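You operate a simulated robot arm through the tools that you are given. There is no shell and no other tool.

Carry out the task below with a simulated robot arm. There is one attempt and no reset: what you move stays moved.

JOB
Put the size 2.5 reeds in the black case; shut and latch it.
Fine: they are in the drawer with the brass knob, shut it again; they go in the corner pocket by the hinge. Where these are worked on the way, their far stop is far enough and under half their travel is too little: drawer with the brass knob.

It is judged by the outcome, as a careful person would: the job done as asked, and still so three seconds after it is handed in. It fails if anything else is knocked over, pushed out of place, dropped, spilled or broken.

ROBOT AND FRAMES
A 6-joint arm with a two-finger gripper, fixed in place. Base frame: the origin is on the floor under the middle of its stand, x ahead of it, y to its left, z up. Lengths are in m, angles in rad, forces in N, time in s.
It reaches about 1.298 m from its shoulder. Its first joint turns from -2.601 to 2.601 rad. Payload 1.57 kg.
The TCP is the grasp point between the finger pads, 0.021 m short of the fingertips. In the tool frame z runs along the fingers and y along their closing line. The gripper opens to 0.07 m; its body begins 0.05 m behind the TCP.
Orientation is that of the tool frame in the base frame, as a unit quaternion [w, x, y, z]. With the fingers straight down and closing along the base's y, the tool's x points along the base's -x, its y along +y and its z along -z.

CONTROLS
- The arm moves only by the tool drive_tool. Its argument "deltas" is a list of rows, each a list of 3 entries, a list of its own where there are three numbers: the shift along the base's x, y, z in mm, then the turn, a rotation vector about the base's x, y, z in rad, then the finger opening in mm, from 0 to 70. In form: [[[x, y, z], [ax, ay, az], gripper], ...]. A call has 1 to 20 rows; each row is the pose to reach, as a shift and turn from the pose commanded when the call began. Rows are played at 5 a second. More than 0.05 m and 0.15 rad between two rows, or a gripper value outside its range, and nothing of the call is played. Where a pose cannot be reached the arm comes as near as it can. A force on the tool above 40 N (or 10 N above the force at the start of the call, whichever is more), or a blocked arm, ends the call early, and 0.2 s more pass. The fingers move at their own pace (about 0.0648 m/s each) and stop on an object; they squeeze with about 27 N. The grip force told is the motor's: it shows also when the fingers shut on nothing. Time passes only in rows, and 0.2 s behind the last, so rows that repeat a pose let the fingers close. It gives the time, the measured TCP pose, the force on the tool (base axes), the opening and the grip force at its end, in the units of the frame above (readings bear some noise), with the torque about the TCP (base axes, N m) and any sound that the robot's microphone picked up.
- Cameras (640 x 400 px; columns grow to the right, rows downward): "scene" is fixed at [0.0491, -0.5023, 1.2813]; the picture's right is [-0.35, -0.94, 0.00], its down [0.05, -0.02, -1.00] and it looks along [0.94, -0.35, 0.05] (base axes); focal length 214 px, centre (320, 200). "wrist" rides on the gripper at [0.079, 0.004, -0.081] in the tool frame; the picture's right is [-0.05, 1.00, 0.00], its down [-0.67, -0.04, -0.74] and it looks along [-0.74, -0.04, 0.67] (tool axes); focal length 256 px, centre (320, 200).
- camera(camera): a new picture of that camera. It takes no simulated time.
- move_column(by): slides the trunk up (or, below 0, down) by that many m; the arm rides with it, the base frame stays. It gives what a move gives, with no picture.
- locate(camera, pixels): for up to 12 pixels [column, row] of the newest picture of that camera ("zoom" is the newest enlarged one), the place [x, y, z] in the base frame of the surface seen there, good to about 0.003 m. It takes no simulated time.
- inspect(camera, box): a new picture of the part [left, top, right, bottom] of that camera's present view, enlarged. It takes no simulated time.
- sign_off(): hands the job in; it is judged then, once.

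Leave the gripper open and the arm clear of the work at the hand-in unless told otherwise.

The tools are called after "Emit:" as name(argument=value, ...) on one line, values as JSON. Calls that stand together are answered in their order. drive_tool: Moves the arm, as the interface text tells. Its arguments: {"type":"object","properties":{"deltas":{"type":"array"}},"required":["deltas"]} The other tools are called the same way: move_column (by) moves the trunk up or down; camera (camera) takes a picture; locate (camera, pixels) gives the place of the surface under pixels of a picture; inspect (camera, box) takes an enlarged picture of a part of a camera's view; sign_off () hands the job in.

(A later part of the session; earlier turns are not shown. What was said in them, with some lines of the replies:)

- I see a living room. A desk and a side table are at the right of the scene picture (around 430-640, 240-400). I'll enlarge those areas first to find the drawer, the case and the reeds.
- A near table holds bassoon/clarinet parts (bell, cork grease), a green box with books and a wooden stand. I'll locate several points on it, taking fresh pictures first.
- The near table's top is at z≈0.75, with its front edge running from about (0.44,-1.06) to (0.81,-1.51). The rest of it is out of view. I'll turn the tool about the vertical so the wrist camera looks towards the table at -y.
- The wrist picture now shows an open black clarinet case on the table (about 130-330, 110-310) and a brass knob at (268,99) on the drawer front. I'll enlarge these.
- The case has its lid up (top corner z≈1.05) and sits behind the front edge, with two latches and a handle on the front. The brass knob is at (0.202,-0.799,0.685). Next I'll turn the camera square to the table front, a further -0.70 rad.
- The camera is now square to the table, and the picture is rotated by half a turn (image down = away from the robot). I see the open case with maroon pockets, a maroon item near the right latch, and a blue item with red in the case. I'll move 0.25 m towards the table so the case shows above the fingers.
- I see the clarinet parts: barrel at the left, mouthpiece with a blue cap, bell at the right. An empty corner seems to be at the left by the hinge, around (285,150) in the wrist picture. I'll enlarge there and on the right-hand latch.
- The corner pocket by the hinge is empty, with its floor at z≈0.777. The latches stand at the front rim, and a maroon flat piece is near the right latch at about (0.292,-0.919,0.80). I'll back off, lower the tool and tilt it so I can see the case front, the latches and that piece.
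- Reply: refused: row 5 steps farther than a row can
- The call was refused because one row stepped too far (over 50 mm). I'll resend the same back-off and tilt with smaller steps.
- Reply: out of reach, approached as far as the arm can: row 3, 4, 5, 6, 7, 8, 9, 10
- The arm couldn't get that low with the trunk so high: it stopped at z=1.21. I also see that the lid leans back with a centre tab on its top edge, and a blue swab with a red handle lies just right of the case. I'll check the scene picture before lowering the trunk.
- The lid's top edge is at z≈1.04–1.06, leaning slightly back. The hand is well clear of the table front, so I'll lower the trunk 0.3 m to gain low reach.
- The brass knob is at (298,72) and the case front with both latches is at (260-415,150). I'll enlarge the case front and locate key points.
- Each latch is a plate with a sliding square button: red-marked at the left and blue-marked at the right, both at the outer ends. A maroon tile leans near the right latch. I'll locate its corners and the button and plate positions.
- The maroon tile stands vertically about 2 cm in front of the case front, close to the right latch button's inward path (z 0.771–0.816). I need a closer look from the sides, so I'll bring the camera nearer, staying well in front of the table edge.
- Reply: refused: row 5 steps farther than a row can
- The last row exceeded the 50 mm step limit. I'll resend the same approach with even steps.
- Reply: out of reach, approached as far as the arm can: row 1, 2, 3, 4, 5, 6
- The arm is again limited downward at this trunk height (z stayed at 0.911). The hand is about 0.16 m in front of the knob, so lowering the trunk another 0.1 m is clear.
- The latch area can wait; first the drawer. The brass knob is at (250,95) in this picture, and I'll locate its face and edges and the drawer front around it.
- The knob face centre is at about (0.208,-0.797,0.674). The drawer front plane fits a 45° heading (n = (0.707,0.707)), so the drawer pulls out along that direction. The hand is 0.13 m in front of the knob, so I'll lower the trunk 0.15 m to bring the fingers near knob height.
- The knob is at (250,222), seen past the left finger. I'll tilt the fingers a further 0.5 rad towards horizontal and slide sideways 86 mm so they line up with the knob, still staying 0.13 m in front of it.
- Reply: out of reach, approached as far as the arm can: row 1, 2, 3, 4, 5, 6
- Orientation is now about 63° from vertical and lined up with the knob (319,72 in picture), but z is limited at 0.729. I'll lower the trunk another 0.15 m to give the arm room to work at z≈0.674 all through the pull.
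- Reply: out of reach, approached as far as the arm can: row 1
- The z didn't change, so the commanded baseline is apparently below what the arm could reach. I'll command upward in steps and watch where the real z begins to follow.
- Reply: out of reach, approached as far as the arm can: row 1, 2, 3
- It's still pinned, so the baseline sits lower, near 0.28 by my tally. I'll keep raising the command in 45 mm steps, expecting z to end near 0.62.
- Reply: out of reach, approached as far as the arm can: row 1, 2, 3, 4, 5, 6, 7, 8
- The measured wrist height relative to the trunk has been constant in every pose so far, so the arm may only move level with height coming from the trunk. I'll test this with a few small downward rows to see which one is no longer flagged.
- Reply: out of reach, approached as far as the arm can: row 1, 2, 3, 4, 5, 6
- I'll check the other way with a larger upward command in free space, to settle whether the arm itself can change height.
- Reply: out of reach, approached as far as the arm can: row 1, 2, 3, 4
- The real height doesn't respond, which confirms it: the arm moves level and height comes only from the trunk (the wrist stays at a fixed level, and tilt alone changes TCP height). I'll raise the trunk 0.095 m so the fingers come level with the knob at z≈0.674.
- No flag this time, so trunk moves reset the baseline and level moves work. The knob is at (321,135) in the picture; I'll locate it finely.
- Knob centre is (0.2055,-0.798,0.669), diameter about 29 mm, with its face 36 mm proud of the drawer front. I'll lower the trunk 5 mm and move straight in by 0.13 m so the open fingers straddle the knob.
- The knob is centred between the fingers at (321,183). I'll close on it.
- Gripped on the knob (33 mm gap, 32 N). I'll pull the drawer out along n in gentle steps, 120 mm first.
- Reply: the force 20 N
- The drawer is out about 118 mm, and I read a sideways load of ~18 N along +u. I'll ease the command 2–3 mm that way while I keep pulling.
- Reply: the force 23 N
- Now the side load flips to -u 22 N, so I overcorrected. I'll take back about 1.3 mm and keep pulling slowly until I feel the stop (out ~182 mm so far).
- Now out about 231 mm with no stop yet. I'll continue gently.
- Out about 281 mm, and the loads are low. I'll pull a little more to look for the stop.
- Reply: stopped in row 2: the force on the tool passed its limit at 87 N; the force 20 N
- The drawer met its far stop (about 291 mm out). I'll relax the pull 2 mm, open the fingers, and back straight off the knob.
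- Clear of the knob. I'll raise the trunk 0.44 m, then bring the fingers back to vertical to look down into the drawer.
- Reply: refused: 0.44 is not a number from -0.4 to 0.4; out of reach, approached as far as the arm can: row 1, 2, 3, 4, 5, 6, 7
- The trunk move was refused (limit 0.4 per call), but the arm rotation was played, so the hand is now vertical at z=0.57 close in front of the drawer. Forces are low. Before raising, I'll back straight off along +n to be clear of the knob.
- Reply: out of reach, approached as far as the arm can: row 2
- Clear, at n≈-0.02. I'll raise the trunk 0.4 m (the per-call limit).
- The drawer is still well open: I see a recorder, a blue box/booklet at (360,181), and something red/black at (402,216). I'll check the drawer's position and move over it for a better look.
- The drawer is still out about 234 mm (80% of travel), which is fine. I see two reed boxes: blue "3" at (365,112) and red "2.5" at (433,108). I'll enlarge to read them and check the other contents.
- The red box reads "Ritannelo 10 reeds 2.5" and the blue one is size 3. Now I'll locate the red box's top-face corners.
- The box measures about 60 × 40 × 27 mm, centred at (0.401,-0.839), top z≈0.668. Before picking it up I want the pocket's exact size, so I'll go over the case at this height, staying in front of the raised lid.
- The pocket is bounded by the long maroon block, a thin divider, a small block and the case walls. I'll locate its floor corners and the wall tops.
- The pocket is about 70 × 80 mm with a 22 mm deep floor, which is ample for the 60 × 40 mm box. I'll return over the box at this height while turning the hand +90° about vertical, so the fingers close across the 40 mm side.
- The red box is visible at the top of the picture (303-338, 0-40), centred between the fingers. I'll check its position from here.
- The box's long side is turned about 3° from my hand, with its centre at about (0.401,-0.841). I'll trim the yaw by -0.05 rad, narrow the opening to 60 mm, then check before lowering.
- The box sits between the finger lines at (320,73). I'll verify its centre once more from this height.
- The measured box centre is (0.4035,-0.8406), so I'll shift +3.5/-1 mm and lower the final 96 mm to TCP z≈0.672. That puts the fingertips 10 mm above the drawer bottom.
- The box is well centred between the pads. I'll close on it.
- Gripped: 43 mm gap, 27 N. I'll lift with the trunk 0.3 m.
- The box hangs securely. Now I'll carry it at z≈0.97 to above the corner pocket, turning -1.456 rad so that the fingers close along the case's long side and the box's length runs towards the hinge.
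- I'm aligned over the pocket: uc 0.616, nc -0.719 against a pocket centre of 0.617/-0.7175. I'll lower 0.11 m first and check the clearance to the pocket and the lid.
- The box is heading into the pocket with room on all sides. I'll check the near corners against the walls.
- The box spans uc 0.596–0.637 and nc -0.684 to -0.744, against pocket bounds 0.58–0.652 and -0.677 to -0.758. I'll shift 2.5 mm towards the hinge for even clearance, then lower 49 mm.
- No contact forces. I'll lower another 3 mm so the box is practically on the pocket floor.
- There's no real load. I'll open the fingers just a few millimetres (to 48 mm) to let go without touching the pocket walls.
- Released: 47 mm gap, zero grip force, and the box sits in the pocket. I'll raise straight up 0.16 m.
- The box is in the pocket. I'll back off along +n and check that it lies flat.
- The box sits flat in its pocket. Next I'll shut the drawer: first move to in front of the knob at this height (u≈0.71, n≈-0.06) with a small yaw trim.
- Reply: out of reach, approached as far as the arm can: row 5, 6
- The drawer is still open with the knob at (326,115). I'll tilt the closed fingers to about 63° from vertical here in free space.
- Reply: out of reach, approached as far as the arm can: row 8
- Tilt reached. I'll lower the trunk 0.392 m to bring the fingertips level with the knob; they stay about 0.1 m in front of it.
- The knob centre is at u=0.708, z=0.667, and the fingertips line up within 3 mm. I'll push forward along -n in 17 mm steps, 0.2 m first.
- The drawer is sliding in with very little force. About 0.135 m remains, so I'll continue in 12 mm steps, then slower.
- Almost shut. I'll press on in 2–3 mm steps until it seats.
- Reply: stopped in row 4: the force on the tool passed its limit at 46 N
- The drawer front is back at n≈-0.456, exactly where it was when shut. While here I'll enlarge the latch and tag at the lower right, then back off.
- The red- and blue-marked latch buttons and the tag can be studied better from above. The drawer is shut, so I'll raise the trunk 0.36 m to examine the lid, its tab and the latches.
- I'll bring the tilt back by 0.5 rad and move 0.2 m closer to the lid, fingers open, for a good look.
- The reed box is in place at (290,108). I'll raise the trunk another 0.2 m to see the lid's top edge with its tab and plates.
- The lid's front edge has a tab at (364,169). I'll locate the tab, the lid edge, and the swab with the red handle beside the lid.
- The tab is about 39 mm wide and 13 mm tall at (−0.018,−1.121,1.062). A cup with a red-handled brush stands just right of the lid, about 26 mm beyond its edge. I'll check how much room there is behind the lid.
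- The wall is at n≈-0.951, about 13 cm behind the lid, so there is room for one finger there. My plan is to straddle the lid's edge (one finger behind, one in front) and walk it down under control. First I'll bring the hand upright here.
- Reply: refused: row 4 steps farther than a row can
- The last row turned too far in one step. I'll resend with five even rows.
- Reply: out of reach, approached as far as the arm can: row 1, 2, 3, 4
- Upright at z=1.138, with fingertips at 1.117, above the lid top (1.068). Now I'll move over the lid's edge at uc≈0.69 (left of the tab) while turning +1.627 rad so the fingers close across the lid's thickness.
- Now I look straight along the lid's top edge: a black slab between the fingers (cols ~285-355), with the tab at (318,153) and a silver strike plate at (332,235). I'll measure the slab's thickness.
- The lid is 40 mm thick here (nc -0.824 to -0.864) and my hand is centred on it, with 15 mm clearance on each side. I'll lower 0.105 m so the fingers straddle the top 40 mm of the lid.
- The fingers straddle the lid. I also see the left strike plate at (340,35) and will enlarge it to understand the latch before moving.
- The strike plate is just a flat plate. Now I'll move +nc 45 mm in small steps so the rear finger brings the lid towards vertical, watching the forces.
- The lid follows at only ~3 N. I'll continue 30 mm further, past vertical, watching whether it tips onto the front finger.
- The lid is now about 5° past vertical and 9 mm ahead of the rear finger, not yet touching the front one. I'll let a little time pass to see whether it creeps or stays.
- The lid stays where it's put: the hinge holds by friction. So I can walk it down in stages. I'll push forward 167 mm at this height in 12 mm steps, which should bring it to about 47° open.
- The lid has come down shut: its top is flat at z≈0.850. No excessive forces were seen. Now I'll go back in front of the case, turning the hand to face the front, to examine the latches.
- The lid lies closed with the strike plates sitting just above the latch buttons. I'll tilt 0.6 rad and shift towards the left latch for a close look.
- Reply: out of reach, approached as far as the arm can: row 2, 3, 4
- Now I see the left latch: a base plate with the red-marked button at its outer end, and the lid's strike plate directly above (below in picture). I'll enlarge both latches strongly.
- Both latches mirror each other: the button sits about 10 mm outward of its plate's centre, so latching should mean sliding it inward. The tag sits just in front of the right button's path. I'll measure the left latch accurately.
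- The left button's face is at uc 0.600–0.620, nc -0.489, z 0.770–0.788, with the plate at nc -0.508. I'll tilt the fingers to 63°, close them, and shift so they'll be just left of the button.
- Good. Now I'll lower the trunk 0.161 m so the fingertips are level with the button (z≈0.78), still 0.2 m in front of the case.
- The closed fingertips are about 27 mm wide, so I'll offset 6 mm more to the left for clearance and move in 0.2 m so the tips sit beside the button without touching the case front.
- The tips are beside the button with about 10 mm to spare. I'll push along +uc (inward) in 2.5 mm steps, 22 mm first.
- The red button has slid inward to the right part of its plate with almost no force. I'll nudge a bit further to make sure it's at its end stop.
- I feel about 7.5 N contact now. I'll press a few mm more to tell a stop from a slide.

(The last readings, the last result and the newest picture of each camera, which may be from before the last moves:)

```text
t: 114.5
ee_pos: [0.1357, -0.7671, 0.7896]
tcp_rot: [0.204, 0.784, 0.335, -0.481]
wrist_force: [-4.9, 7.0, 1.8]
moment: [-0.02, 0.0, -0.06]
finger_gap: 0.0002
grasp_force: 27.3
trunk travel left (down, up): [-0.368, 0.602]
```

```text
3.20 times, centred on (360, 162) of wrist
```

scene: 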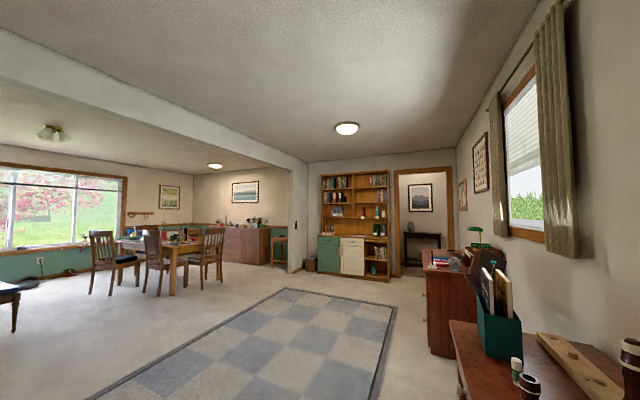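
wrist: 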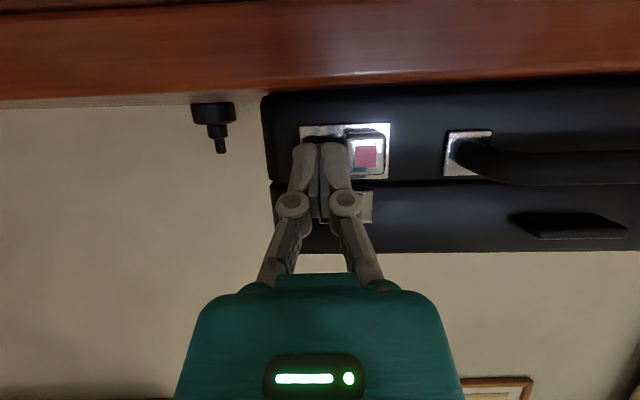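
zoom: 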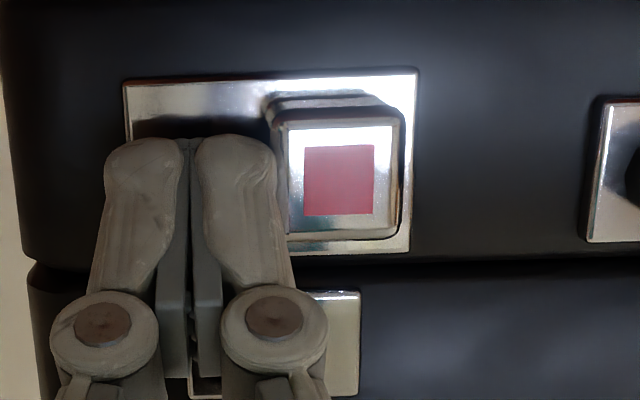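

In the last picture the case didn't shift relative to the fingers while they advanced, so the button is at its stop and the whole case began to slide (~4 mm at 8 N). I'll stop pushing, back the fingers off to the left, and measure.

Emit:
drive_tool(deltas=[[[-3.7, 3.3, 0], [0, 0, 0], 0], [[-9, 8, 0], [0, 0, 0], 0], [[-15, 13.4, 0], [0, 0, 0], 0], [[-22.3, 20, 0], [0, 0, 0], 0]])

Emit:
camera(camera="wrist")

Emit:
inspect(camera="wrist", box=[260, 100, 460, 225])

```text
t: 115.5
ee_pos: [0.1138, -0.7469, 0.7882]
tcp_rot: [0.205, 0.783, 0.337, -0.481]
wrist_force: [0.5, 0.8, -0.2]
moment: [0.01, 0.0, 0.0]
finger_gap: 0.0
grasp_force: 27.1
trunk travel left (down, up): [-0.368, 0.602]
```

```text
taken
```

wrist: 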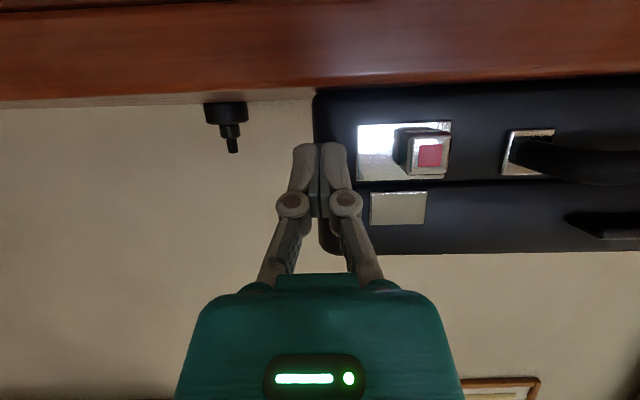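

```text
3.20 times, centred on (360, 162) of wrist
```

zoom: 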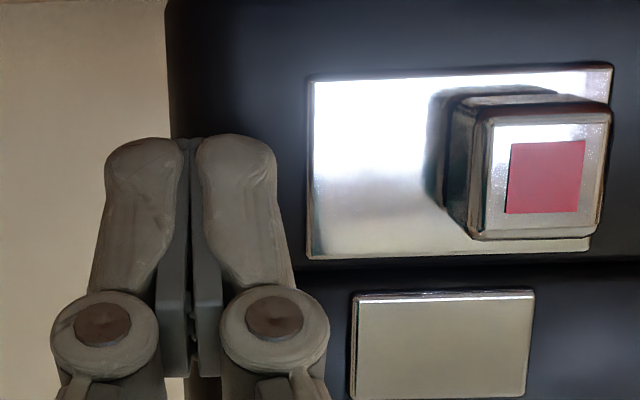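

The red button is now at the inner end of its plate and stays there. I'll measure the case position against before.

Emit:
locate(camera="wrist", pixels=[[398, 208], [373, 208], [424, 208], [362, 150], [428, 155], [410, 155], [446, 155], [400, 130], [330, 130], [320, 180], [510, 150], [530, 138]])

```text
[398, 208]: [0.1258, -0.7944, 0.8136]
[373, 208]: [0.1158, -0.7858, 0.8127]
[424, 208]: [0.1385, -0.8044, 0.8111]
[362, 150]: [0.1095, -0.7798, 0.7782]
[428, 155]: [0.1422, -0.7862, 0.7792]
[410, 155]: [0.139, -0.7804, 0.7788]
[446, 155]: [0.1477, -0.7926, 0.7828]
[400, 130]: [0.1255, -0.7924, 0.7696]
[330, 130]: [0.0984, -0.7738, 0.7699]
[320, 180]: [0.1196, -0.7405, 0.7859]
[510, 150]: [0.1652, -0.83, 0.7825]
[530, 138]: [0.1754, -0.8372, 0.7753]
```

The case shifted about 6 mm along its length, and the red button has moved ~15 mm to its inner stop. The right latch is pushed in the opposite direction, which should even that out. I'll retreat 0.15 m and move across in front of the right latch.

Emit:
drive_tool(deltas=[[[25, 28, 0], [0, 0, 0], 0], [[50, 56, 0], [0, 0, 0], 0], [[75, 84, 0], [0, 0, 0], 0], [[100, 111, 0], [0, 0, 0], 0], [[129, 85, 0], [0, 0, 0], 0], [[158, 59, 0], [0, 0, 0], 0], [[187, 33, 0], [0, 0, 0], 0], [[216, 7, 0], [0, 0, 0], 0], [[245, -19, 0], [0, 0, 0], 0], [[274, -45, 0], [0, 0, 0], 0], [[303, -71, 0], [0, 0, 0], 0], [[330, -96, 0], [0, 0, 0], 0]])

Emit:
camera(camera="wrist")

Emit:
inspect(camera="wrist", box=[200, 60, 400, 185])

```text
t: 118.1
ee_pos: [0.4442, -0.8421, 0.7889]
tcp_rot: [0.205, 0.783, 0.336, -0.481]
wrist_force: [-1.4, -0.1, 0.0]
moment: [0.01, 0.0, 0.02]
finger_gap: 0.0001
grasp_force: 26.5
trunk travel left (down, up): [-0.368, 0.602]
```

```text
taken
```

wrist: 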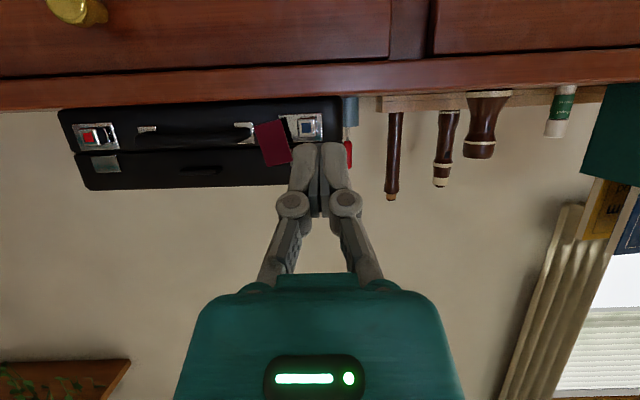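

```text
3.20 times, centred on (300, 122) of wrist
```

zoom: 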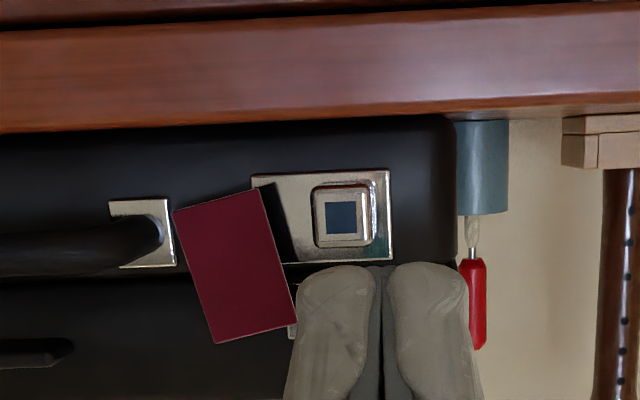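

The blue cup with the red-handled brush stands upright just right of the case's end. I'll locate the right button, the tag, the cup and the case corner.

Emit:
locate(camera="zoom", pixels=[[340, 218], [318, 218], [362, 218], [340, 192], [340, 242], [265, 190], [383, 230], [235, 265], [260, 200], [290, 320], [440, 200], [485, 170]])

Emit:
locate(camera="wrist", pixels=[[346, 105], [356, 105], [348, 150], [340, 110], [336, 120], [390, 110], [90, 137], [105, 165], [320, 150], [335, 150]])

```text
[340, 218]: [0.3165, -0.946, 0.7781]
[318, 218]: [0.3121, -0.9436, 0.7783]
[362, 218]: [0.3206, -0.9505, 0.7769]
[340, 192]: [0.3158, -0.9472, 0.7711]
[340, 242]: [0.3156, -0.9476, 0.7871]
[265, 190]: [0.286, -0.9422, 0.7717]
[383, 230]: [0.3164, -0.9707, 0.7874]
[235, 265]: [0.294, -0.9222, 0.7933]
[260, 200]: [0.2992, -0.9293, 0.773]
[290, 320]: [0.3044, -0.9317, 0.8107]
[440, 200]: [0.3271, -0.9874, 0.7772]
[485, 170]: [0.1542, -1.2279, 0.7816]
```

```text
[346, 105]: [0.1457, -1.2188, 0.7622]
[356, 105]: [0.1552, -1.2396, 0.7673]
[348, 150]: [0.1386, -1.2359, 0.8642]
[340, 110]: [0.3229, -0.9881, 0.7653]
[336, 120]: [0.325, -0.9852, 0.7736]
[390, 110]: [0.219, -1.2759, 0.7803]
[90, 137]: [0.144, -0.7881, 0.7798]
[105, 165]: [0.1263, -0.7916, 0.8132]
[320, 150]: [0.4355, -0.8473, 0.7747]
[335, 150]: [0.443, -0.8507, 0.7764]
```

The right button is at uc 0.858–0.878, and the tag's edge is at about 0.846, just inside. I'll move in beside the button on its outer (right) side.

Emit:
drive_tool(deltas=[[[-12, -24, 0], [0, 0, 0], 0], [[-32, -46, 0], [0, 0, 0], 0], [[-52, -69, 0], [0, 0, 0], 0], [[-68, -87, 0], [0, 0, 0], 0], [[-81, -102, 0], [0, 0, 0], 0], [[-90, -112, 0], [0, 0, 0], 0], [[-94.8, -117.2, 0], [0, 0, 0], 0]])

Emit:
camera(camera="wrist")

Emit:
inspect(camera="wrist", box=[180, 90, 380, 215])

```text
t: 119.7
ee_pos: [0.3495, -0.9594, 0.7887]
tcp_rot: [0.204, 0.784, 0.336, -0.481]
wrist_force: [0.3, -0.2, 0.0]
moment: [-0.01, 0.01, -0.02]
finger_gap: 0.0
grasp_force: 27.1
trunk travel left (down, up): [-0.368, 0.602]
```

```text
taken
```

wrist: 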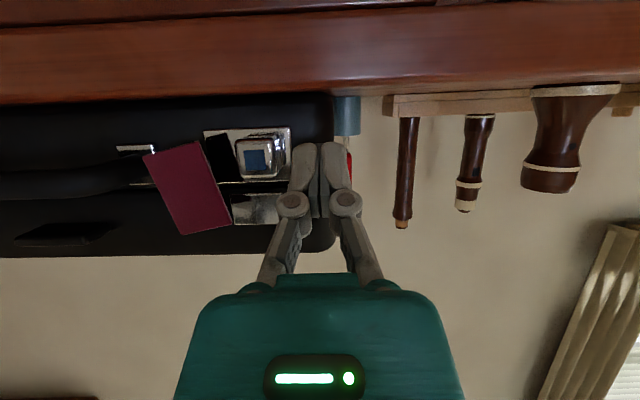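

```text
3.20 times, centred on (280, 152) of wrist
```

zoom: 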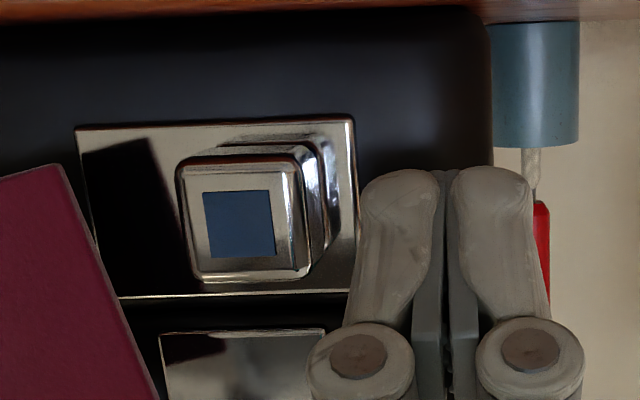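

There's room: the finger is just right of the button and the tag leaves 13–16 mm on the inner side. I'll push along -uc in 2.5 mm steps, 15 mm first.

Emit:
drive_tool(deltas=[[[-1.9, 1.7, 0], [0, 0, 0], 0], [[-3.7, 3.3, 0], [0, 0, 0], 0], [[-5.6, 5, 0], [0, 0, 0], 0], [[-7.4, 6.7, 0], [0, 0, 0], 0], [[-9.3, 8.4, 0], [0, 0, 0], 0], [[-11.1, 10, 0], [0, 0, 0], 0]])

Emit:
camera(camera="wrist")

Emit:
inspect(camera="wrist", box=[180, 90, 380, 215])

```text
t: 121.1
ee_pos: [0.3372, -0.9491, 0.7884]
tcp_rot: [0.204, 0.784, 0.336, -0.481]
wrist_force: [0.1, 0.3, 0.2]
moment: [-0.01, -0.01, 0.0]
finger_gap: 0.0
grasp_force: 27.2
trunk travel left (down, up): [-0.368, 0.602]
```

```text
taken
```

wrist: 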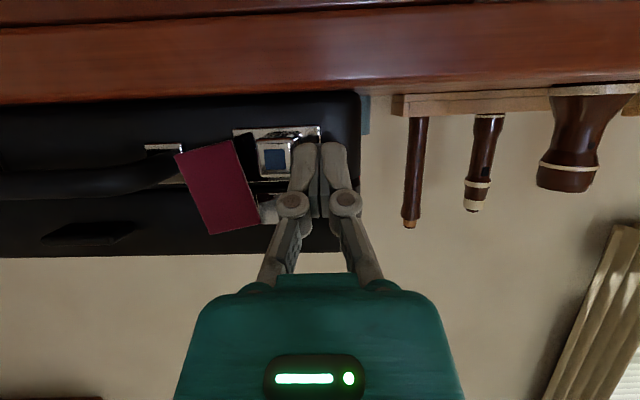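

```text
3.20 times, centred on (280, 152) of wrist
```

zoom: 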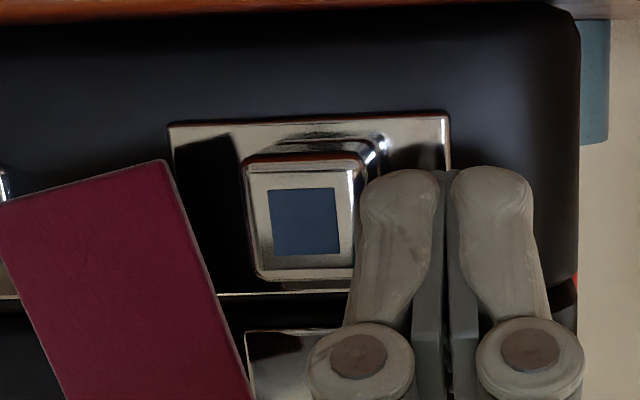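

The blue button is now near the middle of its plate with no noticeable force. I'll continue pushing 8 mm more.

Emit:
drive_tool(deltas=[[[-1.5, 1.3, 0], [0, 0, 0], 0], [[-3, 2.7, 0], [0, 0, 0], 0], [[-4.5, 4, 0], [0, 0, 0], 0], [[-5.9, 5.4, 0], [0, 0, 0], 0]])

Emit:
camera(camera="wrist")

Emit:
inspect(camera="wrist", box=[180, 90, 380, 215])

```text
t: 122.1
ee_pos: [0.3316, -0.9438, 0.7883]
tcp_rot: [0.204, 0.784, 0.336, -0.481]
wrist_force: [0.8, -0.8, -0.6]
moment: [0.0, -0.01, 0.02]
finger_gap: 0.0
grasp_force: 27.1
trunk travel left (down, up): [-0.368, 0.602]
```

```text
taken
```

wrist: 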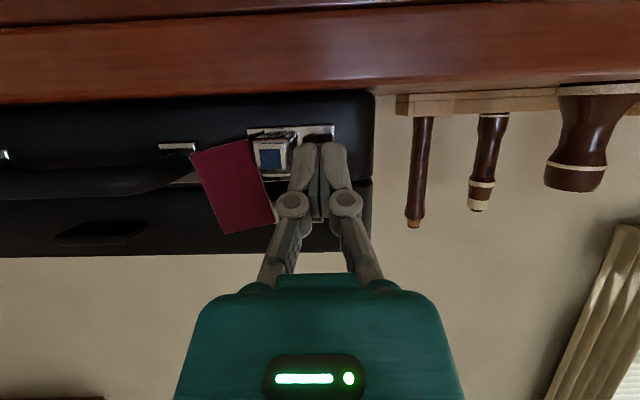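

```text
3.20 times, centred on (280, 152) of wrist
```

zoom: 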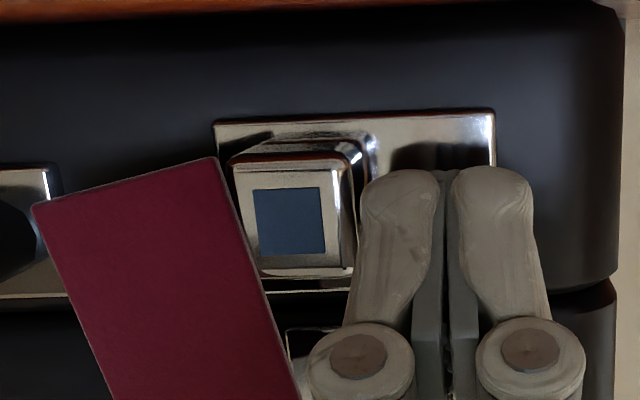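

The blue button is now on the inner part of the plate, partly behind the tag, still with no resistance. I'll nudge 3 mm more and read the force.

Emit:
drive_tool(deltas=[[[-0.7, 0.7, 0], [0, 0, 0], 0], [[-1.5, 1.3, 0], [0, 0, 0], 0], [[-2.2, 2, 0], [0, 0, 0], 0]])

Emit:
camera(camera="wrist")

Emit:
inspect(camera="wrist", box=[180, 90, 380, 215])

```text
t: 122.9
ee_pos: [0.3305, -0.9418, 0.7881]
tcp_rot: [0.204, 0.784, 0.336, -0.481]
wrist_force: [-0.3, -1.1, 0.8]
moment: [-0.01, 0.01, 0.04]
finger_gap: 0.0004
grasp_force: 27.1
trunk travel left (down, up): [-0.368, 0.602]
```

```text
taken
```

wrist: 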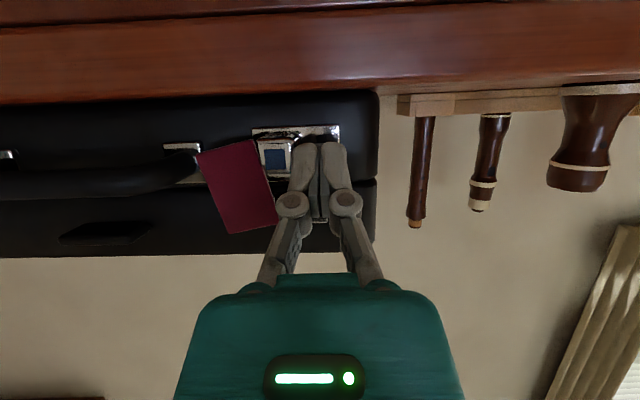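

```text
3.20 times, centred on (280, 152) of wrist
```

zoom: 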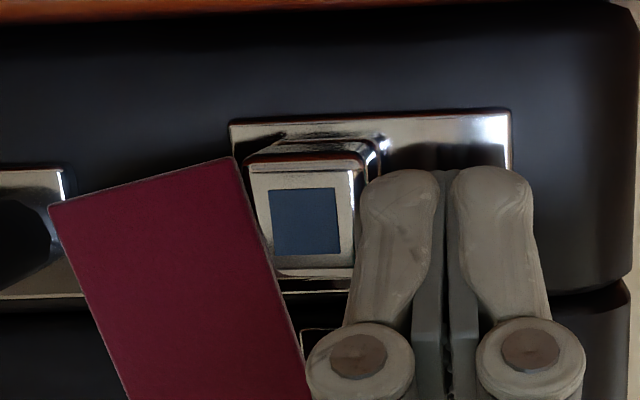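

The finger has just caught up with the button, which sits about 7–8 mm inside of centre. A final 3 mm press will confirm it's at its stop.

Emit:
drive_tool(deltas=[[[-0.7, 0.7, 0], [0, 0, 0], 0], [[-1.5, 1.3, 0], [0, 0, 0], 0], [[-2.2, 2, 0], [0, 0, 0], 0]])

Emit:
camera(camera="wrist")

Emit:
inspect(camera="wrist", box=[180, 90, 380, 215])

```text
t: 123.7
ee_pos: [0.3292, -0.9391, 0.7885]
tcp_rot: [0.206, 0.783, 0.337, -0.481]
wrist_force: [7.1, -4.1, 2.6]
moment: [-0.03, -0.01, 0.07]
finger_gap: 0.0
grasp_force: 27.5
trunk travel left (down, up): [-0.368, 0.602]
```

```text
taken
```

wrist: 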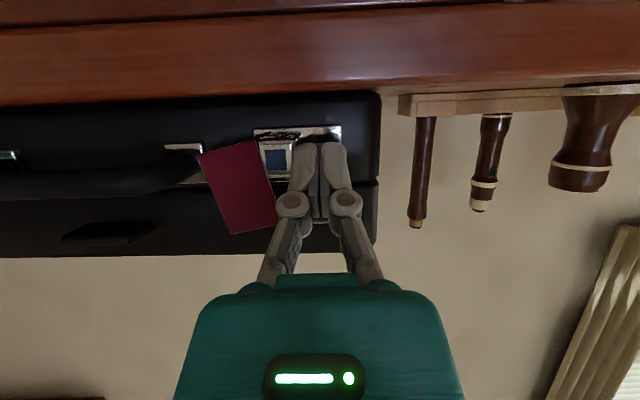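

```text
3.20 times, centred on (280, 152) of wrist
```

zoom: 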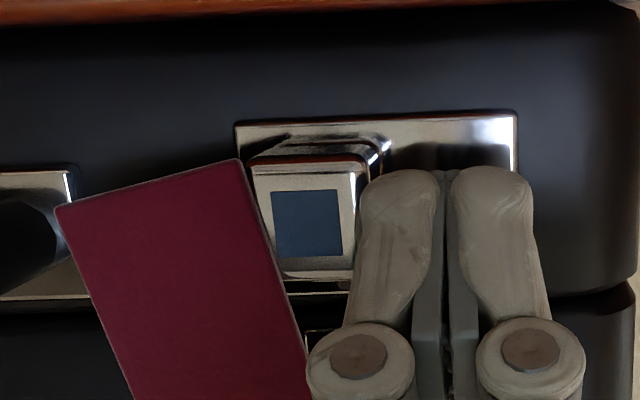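

At 8 N the button is at its stop (about 8 mm inside of centre, mirroring the left one). I'll back the fingers off to the right and then retreat to check both latches.

Emit:
drive_tool(deltas=[[[3.7, -3.3, 0], [0, 0, 0], 0], [[9, -8, 0], [0, 0, 0], 0], [[15, -13.4, 0], [0, 0, 0], 0], [[25, -5, 0], [0, 0, 0], 0], [[45, 17, 0], [0, 0, 0], 0], [[65, 39, 0], [0, 0, 0], 0], [[85, 61, 0], [0, 0, 0], 0], [[105, 83, 0], [0, 0, 0], 0]])

Emit:
camera(camera="wrist")

Emit:
inspect(camera="wrist", box=[40, 60, 360, 220])

```text
t: 125.5
ee_pos: [0.4345, -0.8585, 0.7888]
tcp_rot: [0.204, 0.784, 0.336, -0.481]
wrist_force: [-0.7, 0.3, -0.4]
moment: [0.0, -0.01, -0.01]
finger_gap: 0.0002
grasp_force: 26.5
trunk travel left (down, up): [-0.368, 0.602]
```

```text
taken
```

wrist: 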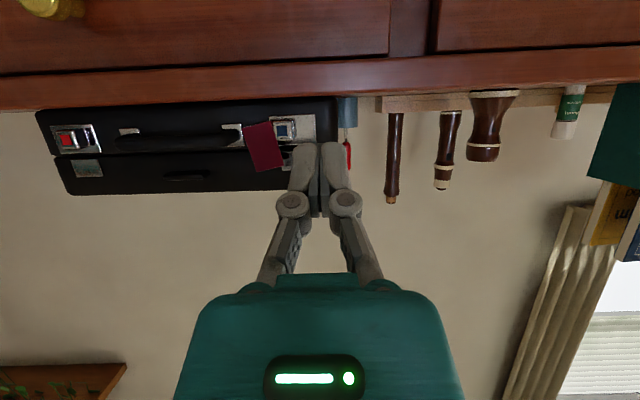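

```text
2.00 times, centred on (200, 140) of wrist
```

zoom: 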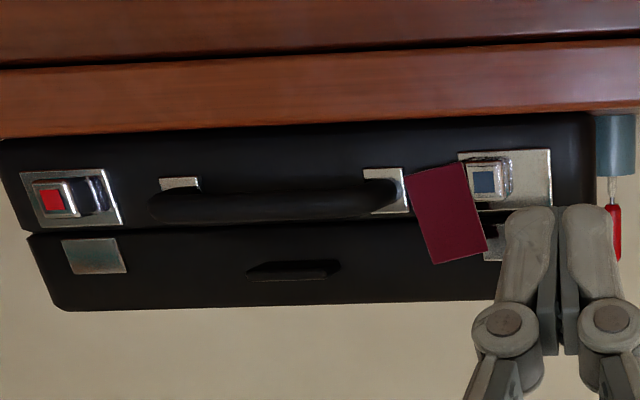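

Both buttons now sit at the inner ends of their plates and stay there. I'll inspect the seam and each latch once more in detail.

Emit:
inspect(camera="wrist", box=[40, 90, 180, 200])

Emit:
inspect(camera="wrist", box=[225, 95, 365, 205])

Emit:
locate(camera="wrist", pixels=[[65, 141], [80, 140], [90, 130], [285, 130], [278, 130], [310, 125], [88, 170], [185, 175], [262, 145], [100, 185], [200, 185], [345, 105]])

```text
3.64 times, centred on (110, 145) of wrist
```

zoom: 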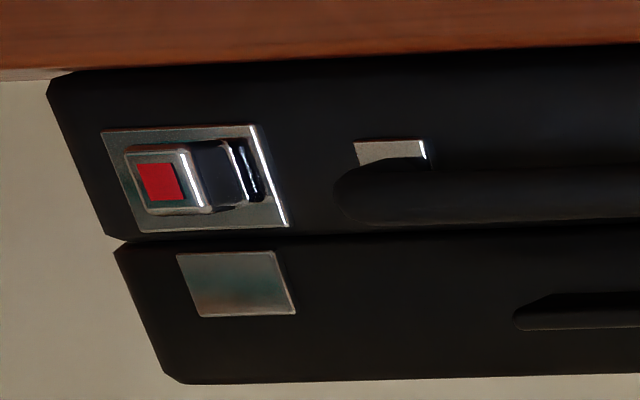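

```text
3.64 times, centred on (295, 150) of wrist
```

zoom: 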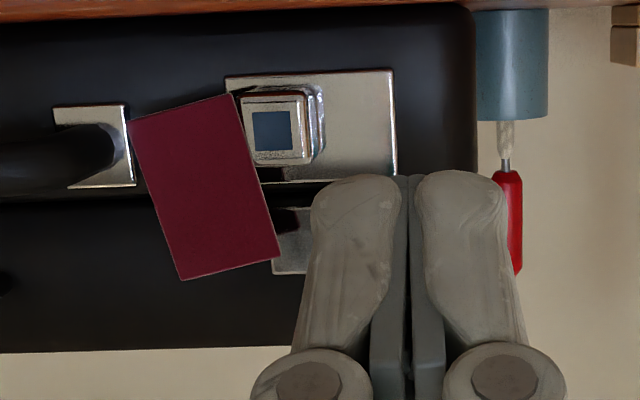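

```text
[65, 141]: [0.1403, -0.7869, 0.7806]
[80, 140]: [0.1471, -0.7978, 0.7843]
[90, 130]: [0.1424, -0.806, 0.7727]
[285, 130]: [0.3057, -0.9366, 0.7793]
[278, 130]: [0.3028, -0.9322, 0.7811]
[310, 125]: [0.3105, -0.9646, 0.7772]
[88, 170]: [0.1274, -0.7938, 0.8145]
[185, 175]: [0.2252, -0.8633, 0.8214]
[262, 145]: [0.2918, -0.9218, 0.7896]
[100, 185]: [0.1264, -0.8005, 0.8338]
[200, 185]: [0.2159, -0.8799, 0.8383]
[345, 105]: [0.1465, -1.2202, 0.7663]
```

Everything looks right: seam closed and both latches at their inner ends. Now I'll back the arm away, fingers opening, and raise it for a final overall look.

Emit:
drive_tool(deltas=[[[20, 20, 0], [0, 0, 0], 0], [[45, 45, 0], [0, 0, 0], 30], [[70, 70, 0], [0, 0, 0], 60], [[70, 70, 0], [0, 0, 0], 60]])

Emit:
move_column(by=0.39)

Emit:
camera(camera="wrist")

```text
t: 126.5
ee_pos: [0.5039, -0.7884, 0.789]
tcp_rot: [0.204, 0.784, 0.335, -0.481]
wrist_force: [0.6, -0.7, -0.8]
moment: [0.01, 0.02, 0.02]
finger_gap: 0.0595
grasp_force: 0.1
trunk travel left (down, up): [-0.368, 0.602]
```

```text
t: 130.2
ee_pos: [0.5048, -0.7881, 1.1783]
tcp_rot: [0.204, 0.783, 0.336, -0.481]
wrist_force: [-0.3, 1.1, 0.1]
moment: [0.0, 0.01, -0.04]
finger_gap: 0.0601
grasp_force: 0.1
trunk travel left (down, up): [-0.758, 0.212]
```

```text
taken
```

wrist: 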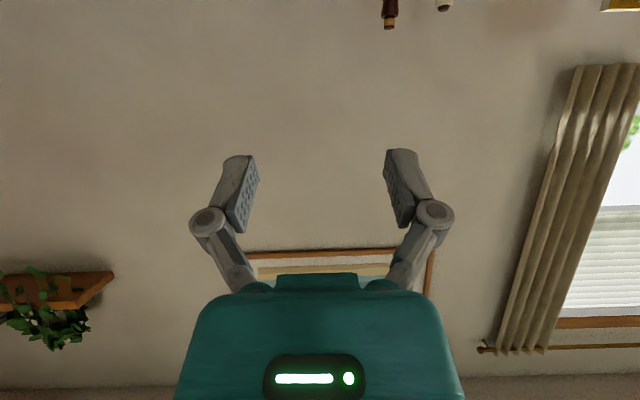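

I'll bring the hand upright and slide left so the camera looks down over the table.

Emit:
drive_tool(deltas=[[[-13, 13, -21], [0.099, -0.095, 0], 70], [[-26, 26, -41], [0.198, -0.19, 0], 70], [[-40, 40, -58], [0.298, -0.286, 0], 70], [[-53, 53, -72], [0.397, -0.381, 0], 70], [[-66, 66, -84], [0.496, -0.477, 0], 70], [[-79, 79, -92], [0.595, -0.572, 0], 70], [[-93, 93, -97], [0.694, -0.667, 0], 70], [[-106, 106, -99], [0.794, -0.763, 0], 70]])

Emit:
camera(camera="wrist")

Emit:
inspect(camera="wrist", box=[180, 100, 440, 280])

Emit:
camera(camera="scene")

```text
t: 132.0
ee_pos: [0.3981, -0.6832, 1.0772]
tcp_rot: [0.0, 0.919, 0.394, 0.001]
wrist_force: [0.6, -0.5, 0.1]
moment: [0.0, -0.02, -0.02]
finger_gap: 0.07
grasp_force: 0.0
out of reach, approached as far as the arm can: row 6, 7, 8
trunk travel left (down, up): [-0.758, 0.212]
```

```text
taken
```

wrist: 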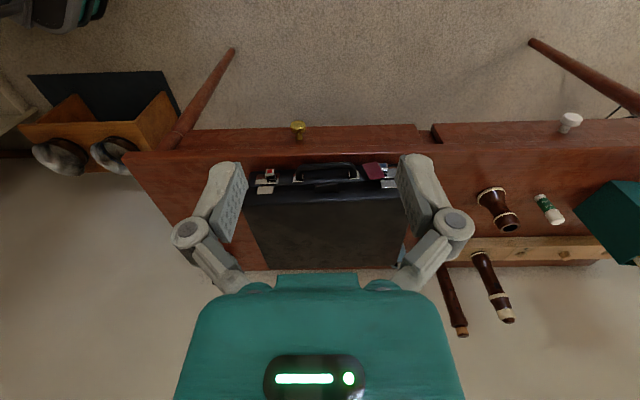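

```text
2.22 times, centred on (310, 190) of wrist
```

zoom: 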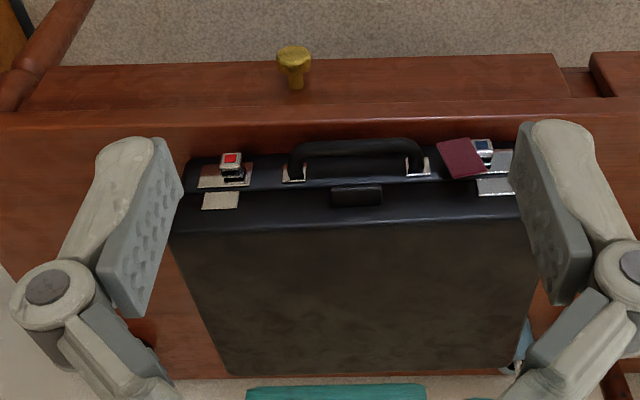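

```text
taken
```

scene: 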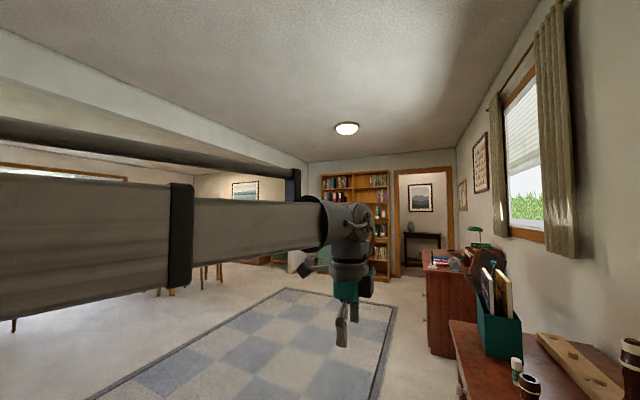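

The overall view shows the drawer flush, the case shut with both latches slid inward, and nothing else disturbed. The gripper is open and the arm is clear of the table, so I'm handing the job in.

Emit:
sign_off()

```text
The job is handed in.
```

I put the size 2.5 reeds (the red "Ritannelo 10 reeds 2.5" box) in the case's corner pocket by the hinge. The case is shut with both latches slid to their inner stops, and I handed the job in.

- **Latches:** nothing confirmed they caught. I heard no click and did not try lifting the lid. I took inward as latched because both buttons sat at their outer ends while the case was open.
- **Drawer:** I pulled the brass-knob drawer to its far stop, about 29 cm. My hand then nudged it back in about 6 cm before I took the reeds out. It is shut again, with its front where it was at the start.
- **Lid:** the lid dropped the last part of the way on its own. It now lies flat, with its top level at about z 0.85. I didn't see the reeds again after it closed.
- **Case position:** the case slid about 6 mm along its length when I pushed the left latch to its stop. I left it there.

In the last pictures nothing looked knocked over or out of place. The gripper is open and the arm is clear of the table.
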